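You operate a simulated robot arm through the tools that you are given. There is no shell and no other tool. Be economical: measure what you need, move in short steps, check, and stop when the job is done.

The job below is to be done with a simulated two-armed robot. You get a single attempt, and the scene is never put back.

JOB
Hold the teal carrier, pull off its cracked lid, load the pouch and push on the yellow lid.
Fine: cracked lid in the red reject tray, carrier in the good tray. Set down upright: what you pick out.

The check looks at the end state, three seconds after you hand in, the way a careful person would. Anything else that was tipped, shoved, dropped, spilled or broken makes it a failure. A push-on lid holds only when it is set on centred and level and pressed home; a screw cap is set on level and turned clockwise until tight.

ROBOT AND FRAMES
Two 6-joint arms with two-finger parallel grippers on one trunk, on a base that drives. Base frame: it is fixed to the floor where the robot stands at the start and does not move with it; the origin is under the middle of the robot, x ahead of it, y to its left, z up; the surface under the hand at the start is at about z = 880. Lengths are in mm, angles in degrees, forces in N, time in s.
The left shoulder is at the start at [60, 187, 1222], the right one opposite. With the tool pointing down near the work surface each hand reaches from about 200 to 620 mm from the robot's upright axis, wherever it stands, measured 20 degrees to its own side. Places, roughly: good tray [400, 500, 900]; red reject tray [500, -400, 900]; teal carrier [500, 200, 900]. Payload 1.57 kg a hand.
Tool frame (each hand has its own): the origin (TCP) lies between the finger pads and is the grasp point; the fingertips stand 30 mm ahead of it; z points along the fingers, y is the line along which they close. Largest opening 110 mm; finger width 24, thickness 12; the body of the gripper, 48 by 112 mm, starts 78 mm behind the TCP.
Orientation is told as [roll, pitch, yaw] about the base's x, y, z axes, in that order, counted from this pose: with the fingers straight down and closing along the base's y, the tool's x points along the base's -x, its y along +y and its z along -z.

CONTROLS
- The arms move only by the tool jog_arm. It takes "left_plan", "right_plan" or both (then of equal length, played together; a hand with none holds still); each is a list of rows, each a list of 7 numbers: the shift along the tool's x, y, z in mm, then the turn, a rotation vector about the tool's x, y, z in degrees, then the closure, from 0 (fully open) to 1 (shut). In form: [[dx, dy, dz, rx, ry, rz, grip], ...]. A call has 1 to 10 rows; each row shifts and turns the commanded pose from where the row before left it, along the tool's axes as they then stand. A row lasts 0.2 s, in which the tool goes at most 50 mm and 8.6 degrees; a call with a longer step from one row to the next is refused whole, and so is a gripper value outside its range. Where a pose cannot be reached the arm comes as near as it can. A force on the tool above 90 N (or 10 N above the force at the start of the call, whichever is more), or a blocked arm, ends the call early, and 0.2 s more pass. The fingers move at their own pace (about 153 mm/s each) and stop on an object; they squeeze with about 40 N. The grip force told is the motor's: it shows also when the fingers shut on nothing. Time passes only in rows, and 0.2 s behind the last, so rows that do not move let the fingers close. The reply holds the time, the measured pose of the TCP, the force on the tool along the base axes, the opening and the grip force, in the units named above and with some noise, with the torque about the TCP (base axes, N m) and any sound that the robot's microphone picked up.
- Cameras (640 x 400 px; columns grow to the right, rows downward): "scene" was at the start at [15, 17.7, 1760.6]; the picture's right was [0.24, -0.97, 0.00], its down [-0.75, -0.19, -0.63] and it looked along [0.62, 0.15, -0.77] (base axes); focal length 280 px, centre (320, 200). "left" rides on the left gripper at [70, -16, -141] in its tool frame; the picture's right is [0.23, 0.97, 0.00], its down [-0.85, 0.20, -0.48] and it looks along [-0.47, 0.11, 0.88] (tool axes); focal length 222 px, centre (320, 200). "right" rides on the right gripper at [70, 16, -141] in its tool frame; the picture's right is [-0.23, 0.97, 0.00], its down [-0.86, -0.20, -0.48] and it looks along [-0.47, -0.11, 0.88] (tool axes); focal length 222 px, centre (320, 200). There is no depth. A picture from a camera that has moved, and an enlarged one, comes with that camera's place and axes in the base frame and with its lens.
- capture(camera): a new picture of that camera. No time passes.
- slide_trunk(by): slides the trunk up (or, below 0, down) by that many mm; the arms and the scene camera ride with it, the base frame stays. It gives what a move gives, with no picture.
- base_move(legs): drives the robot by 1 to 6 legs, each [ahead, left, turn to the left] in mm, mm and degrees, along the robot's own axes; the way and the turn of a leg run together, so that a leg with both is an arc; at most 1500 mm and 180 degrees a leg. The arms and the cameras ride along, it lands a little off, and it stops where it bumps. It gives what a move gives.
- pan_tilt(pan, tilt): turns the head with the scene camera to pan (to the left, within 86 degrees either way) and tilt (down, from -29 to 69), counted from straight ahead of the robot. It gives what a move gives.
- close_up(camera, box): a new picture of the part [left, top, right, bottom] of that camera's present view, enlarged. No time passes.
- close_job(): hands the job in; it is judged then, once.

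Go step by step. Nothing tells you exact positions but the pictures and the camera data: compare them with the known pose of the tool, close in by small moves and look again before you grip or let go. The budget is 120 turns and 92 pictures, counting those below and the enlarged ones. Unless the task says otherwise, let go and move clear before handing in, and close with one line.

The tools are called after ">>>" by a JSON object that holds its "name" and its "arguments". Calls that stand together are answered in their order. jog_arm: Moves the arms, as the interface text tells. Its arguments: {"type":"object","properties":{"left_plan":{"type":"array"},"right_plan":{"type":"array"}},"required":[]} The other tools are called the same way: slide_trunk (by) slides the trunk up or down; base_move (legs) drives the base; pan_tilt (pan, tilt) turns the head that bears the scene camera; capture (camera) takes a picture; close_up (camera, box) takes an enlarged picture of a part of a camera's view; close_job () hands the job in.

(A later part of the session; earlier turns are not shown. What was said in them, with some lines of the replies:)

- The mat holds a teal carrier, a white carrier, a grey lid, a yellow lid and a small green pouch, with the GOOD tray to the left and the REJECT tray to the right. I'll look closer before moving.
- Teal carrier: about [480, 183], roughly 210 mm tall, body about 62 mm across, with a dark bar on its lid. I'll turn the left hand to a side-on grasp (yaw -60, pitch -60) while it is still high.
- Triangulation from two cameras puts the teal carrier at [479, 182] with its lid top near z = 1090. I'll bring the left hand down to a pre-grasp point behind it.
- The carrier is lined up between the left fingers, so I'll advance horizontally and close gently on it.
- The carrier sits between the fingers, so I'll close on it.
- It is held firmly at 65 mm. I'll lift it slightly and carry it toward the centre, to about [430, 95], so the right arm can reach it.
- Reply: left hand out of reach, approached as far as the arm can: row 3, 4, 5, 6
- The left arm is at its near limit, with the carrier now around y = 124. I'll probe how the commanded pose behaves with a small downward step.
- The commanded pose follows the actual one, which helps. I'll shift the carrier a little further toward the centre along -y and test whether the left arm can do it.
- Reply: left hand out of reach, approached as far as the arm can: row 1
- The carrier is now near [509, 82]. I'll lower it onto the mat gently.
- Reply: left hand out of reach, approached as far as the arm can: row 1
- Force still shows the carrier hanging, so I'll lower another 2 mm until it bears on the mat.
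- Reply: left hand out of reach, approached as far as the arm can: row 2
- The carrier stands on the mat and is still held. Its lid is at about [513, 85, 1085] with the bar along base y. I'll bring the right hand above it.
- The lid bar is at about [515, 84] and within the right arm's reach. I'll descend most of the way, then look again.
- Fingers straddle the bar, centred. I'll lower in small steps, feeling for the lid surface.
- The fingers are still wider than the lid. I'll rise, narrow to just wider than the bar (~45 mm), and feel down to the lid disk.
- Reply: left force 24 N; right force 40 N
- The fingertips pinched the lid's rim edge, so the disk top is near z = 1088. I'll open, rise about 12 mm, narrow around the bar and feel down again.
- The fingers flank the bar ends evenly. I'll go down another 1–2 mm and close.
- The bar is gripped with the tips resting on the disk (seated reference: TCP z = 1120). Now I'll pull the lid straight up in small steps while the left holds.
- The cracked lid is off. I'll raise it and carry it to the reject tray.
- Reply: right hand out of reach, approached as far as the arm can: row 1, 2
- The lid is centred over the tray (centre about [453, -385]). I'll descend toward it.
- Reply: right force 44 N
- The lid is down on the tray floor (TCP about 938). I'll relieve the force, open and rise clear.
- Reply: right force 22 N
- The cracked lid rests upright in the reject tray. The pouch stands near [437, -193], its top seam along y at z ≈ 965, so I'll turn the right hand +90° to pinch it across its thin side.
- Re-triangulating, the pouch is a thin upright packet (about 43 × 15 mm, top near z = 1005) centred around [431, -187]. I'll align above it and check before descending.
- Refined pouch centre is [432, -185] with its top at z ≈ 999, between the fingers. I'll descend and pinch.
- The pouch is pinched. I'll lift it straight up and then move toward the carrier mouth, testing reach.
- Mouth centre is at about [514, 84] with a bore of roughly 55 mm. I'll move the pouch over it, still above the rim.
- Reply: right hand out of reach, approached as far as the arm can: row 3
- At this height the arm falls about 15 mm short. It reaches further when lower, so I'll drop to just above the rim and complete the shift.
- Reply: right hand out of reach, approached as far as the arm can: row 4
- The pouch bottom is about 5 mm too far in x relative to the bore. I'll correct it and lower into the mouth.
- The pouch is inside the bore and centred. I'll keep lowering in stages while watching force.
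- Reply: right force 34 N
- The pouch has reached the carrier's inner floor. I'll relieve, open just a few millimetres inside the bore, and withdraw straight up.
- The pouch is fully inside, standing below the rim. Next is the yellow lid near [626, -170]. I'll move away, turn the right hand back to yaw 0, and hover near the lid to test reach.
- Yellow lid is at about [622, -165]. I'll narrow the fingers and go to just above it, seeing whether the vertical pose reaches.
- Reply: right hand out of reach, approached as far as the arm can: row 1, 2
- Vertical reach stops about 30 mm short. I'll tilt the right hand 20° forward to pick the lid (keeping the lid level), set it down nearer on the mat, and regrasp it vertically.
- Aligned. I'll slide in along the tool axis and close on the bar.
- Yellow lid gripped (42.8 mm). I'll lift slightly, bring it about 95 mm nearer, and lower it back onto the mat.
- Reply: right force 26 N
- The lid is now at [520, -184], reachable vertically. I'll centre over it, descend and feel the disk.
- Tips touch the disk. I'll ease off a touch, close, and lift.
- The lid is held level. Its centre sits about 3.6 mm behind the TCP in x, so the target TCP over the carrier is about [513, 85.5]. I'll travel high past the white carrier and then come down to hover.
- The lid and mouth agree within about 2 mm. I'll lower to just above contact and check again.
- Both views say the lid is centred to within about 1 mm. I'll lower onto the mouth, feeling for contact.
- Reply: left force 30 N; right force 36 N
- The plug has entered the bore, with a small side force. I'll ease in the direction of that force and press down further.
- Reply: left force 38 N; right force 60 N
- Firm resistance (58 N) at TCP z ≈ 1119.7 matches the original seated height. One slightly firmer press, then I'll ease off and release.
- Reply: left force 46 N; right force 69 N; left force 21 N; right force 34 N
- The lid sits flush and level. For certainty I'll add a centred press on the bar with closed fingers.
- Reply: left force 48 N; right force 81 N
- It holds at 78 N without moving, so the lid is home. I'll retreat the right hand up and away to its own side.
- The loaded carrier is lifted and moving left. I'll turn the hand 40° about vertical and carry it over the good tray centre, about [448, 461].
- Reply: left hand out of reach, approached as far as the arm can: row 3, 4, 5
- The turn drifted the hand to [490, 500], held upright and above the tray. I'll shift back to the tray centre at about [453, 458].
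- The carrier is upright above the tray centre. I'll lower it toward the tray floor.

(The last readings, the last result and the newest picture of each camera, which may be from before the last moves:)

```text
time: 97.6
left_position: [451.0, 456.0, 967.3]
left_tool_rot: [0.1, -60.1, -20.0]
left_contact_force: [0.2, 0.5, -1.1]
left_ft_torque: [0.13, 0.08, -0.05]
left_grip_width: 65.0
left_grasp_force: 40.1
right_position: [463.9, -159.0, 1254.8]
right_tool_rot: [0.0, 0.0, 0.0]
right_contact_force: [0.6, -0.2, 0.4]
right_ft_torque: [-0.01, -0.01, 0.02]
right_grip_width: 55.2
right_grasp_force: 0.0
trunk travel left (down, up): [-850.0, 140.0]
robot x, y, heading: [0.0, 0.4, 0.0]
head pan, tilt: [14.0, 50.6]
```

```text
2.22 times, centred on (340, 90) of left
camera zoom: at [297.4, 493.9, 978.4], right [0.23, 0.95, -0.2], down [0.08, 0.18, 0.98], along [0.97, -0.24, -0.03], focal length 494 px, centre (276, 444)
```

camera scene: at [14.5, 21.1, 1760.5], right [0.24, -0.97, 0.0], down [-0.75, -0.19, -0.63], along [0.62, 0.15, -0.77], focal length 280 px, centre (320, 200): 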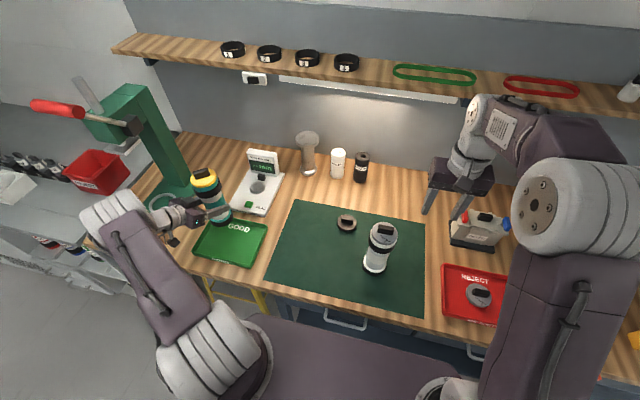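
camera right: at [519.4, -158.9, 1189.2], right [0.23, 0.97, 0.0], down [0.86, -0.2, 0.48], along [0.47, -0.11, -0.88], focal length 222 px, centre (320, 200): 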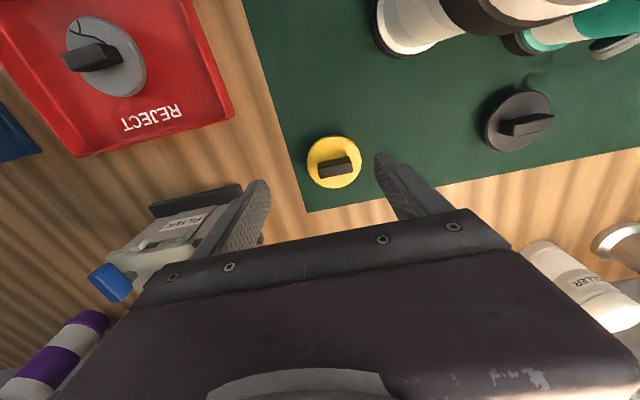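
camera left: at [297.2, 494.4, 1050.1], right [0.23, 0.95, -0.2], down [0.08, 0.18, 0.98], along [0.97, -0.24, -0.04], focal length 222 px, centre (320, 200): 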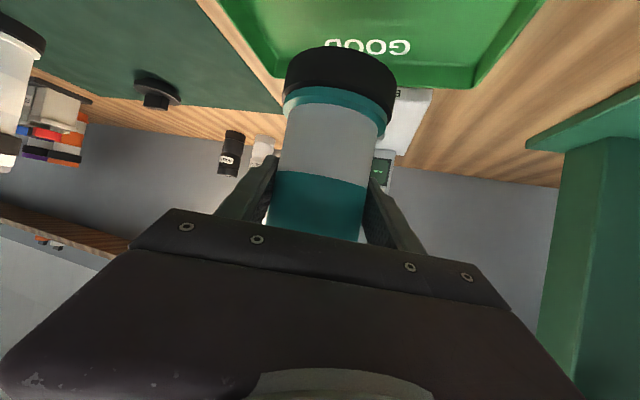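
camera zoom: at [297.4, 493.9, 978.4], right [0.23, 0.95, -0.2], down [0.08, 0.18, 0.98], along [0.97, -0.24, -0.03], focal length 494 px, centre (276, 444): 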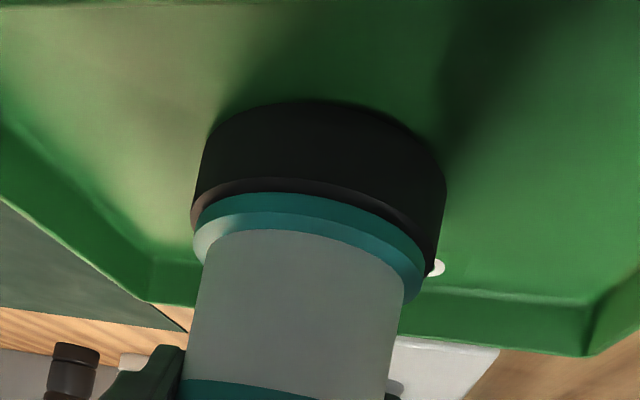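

Contact with the tray floor has started. One millimetre more, then open gently.

>>> {"name": "jog_arm", "arguments": {"left_plan": [[0.87, 0, 0.5, 0, 0, 0, 1], [0, 0, 0, 0, 0, 0, 1]]}}

>>> {"name": "jog_arm", "arguments": {"left_plan": [[0, 0, 0, 0, 0, 0, 0.38], [0, 0, 0, 0, 0, 0, 0.3], [0, 0, 0, 0, 0, 0, 0], [0, 0, 0, 0, 0, 0, 0], [0, 0, 0, 0, 0, 0, 0]]}}

>>> {"name": "close_up", "arguments": {"camera": "scene", "box": [160, 180, 288, 280]}}

```text
time: 98.2
left_position: [451.3, 454.9, 968.6]
left_tool_rot: [0.2, -60.2, -20.1]
left_contact_force: [3.2, 1.5, 6.4]
left_ft_torque: [0.18, 0.09, -0.09]
left_grip_width: 65.1
left_grasp_force: 40.6
right_position: [464.5, -157.6, 1255.3]
right_tool_rot: [0.0, 0.0, 0.0]
right_contact_force: [0.5, 0.4, -0.6]
right_ft_torque: [0.04, 0.0, 0.02]
right_grip_width: 55.1
right_grasp_force: 0.1
trunk travel left (down, up): [-850.0, 140.0]
robot x, y, heading: [2.7, -0.0, 0.1]
head pan, tilt: [14.0, 50.6]
```

```text
time: 99.4
left_position: [450.4, 454.2, 966.6]
left_tool_rot: [0.0, -60.0, -20.1]
left_contact_force: [-0.6, -0.6, 0.7]
left_ft_torque: [0.0, -0.01, 0.0]
left_grip_width: 109.9
left_grasp_force: 0.1
right_position: [462.8, -159.1, 1254.3]
right_tool_rot: [0.0, 0.1, 0.0]
right_contact_force: [1.2, -0.1, 0.1]
right_ft_torque: [0.0, 0.0, -0.01]
right_grip_width: 55.0
right_grasp_force: 0.0
trunk travel left (down, up): [-850.0, 140.0]
robot x, y, heading: [-1.5, 4.1, -0.1]
head pan, tilt: [14.0, 50.6]
```

```text
4.00 times, centred on (224, 230) of scene
camera zoom: at [14.9, 17.7, 1760.6], right [0.24, -0.97, 0.0], down [-0.75, -0.19, -0.63], along [0.62, 0.15, -0.77], focal length 1119 px, centre (704, 80)
```

zoom: 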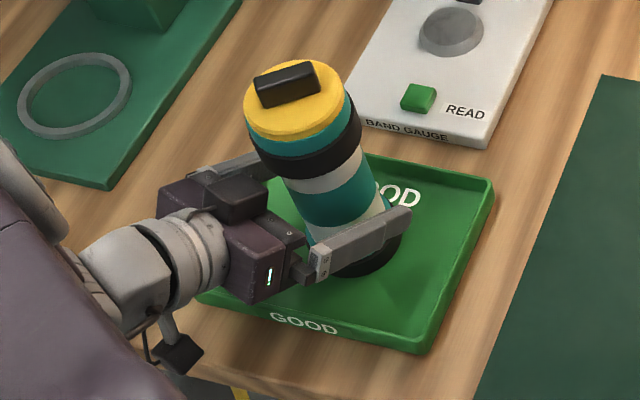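

The carrier stands upright in the good tray. I'll back the left hand straight out.

>>> {"name": "jog_arm", "arguments": {"left_plan": [[7.5, 0, -13, 0, 0, 0, 0], [12.5, 0, -21.65, 0, 0, 0, 0], [15, 0, -26, 0, 0, 0, 0], [0, 0, 0, 0, 0, 0, 0]]}}

>>> {"name": "close_up", "arguments": {"camera": "scene", "box": [160, 180, 288, 280]}}

```text
time: 100.4
left_position: [383.5, 478.1, 967.1]
left_tool_rot: [0.0, -60.0, -19.9]
left_contact_force: [0.5, -0.5, 0.4]
left_ft_torque: [0.01, 0.02, 0.01]
left_grip_width: 110.0
left_grasp_force: 0.1
right_position: [463.7, -159.5, 1255.6]
right_tool_rot: [0.0, -0.1, 0.0]
right_contact_force: [-0.2, 0.4, -0.7]
right_ft_torque: [-0.01, 0.02, 0.02]
right_grip_width: 55.1
right_grasp_force: 0.1
trunk travel left (down, up): [-850.0, 140.0]
robot x, y, heading: [-0.2, -2.5, 0.1]
head pan, tilt: [14.0, 50.6]
```

```text
4.00 times, centred on (224, 230) of scene
camera zoom: at [15.5, 17.6, 1760.6], right [0.24, -0.97, 0.0], down [-0.75, -0.19, -0.63], along [0.62, 0.15, -0.77], focal length 1119 px, centre (704, 80)
```

zoom: 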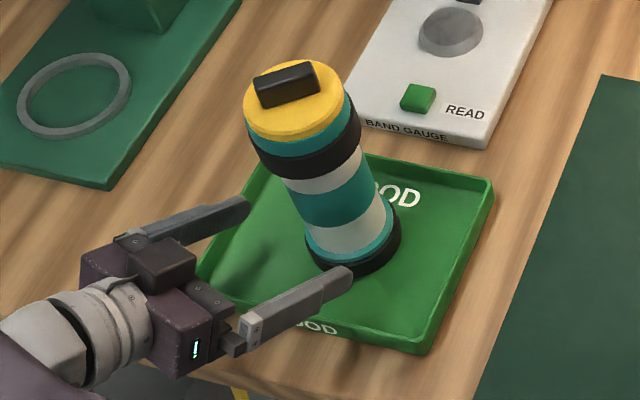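

>>> {"name": "jog_arm", "arguments": {"left_plan": [[10, 0, -17.3, 0, 0, 0, 0], [-20, 0, -30, 0, 0, 0, 0], [-25, 0, -30, 0, 0, 0, 0], [0, 0, 0, 0, 0, 0, 0]]}}

>>> {"name": "capture", "arguments": {"camera": "scene"}}

>>> {"name": "close_up", "arguments": {"camera": "scene", "box": [180, 180, 532, 340]}}

```text
time: 101.4
left_position: [337.7, 495.1, 1036.0]
left_tool_rot: [-0.1, -60.0, -20.0]
left_contact_force: [0.6, 0.3, 0.3]
left_ft_torque: [0.0, -0.03, -0.01]
left_grip_width: 110.0
left_grasp_force: 0.0
right_position: [463.4, -158.4, 1255.7]
right_tool_rot: [0.0, 0.0, 0.0]
right_contact_force: [0.6, 0.9, 0.1]
right_ft_torque: [0.0, 0.02, -0.01]
right_grip_width: 54.9
right_grasp_force: 0.0
trunk travel left (down, up): [-850.0, 140.0]
robot x, y, heading: [0.4, 1.0, -0.1]
head pan, tilt: [14.0, 50.6]
```

```text
7 pictures are left
camera scene: at [15.0, 18.5, 1760.6], right [0.24, -0.97, 0.0], down [-0.75, -0.19, -0.63], along [0.62, 0.15, -0.77], focal length 280 px, centre (320, 200)
```

scene: 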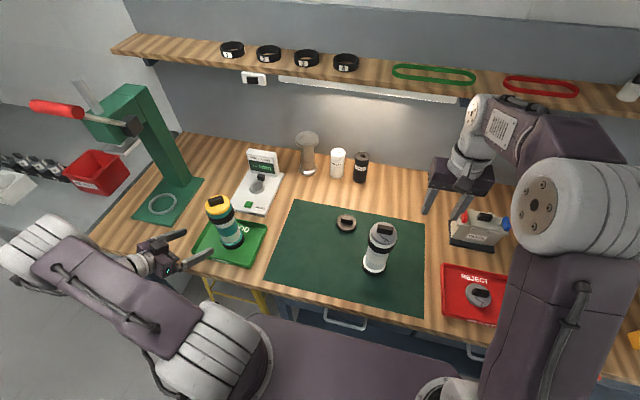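

```text
1.82 times, centred on (356, 260) of scene
camera zoom: at [15.0, 18.5, 1760.6], right [0.24, -0.97, 0.0], down [-0.75, -0.19, -0.63], along [0.62, 0.15, -0.77], focal length 509 px, centre (254, 91)
```

zoom: 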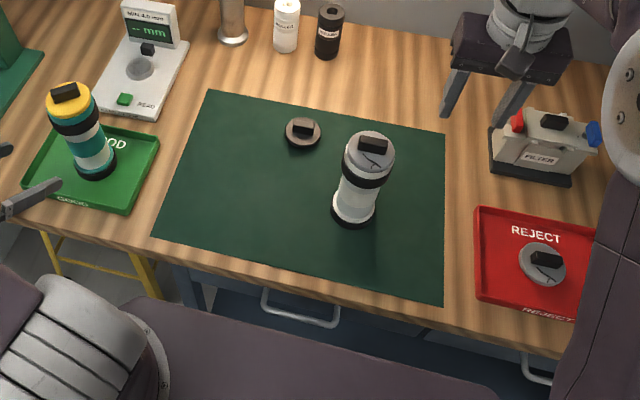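

The teal carrier stands upright in the good tray with the pouch inside and the yellow lid pressed home. The cracked lid is upright in the red reject tray, nothing else was disturbed, and both hands are clear.

>>> {"name": "close_job", "arguments": {}}

```text
The job is handed in.
```

The job is handed in: the teal carrier is upright in the good tray with the pouch inside and the yellow lid pressed home (no movement under a 78 N push), and the cracked lid is upright in the red reject tray.
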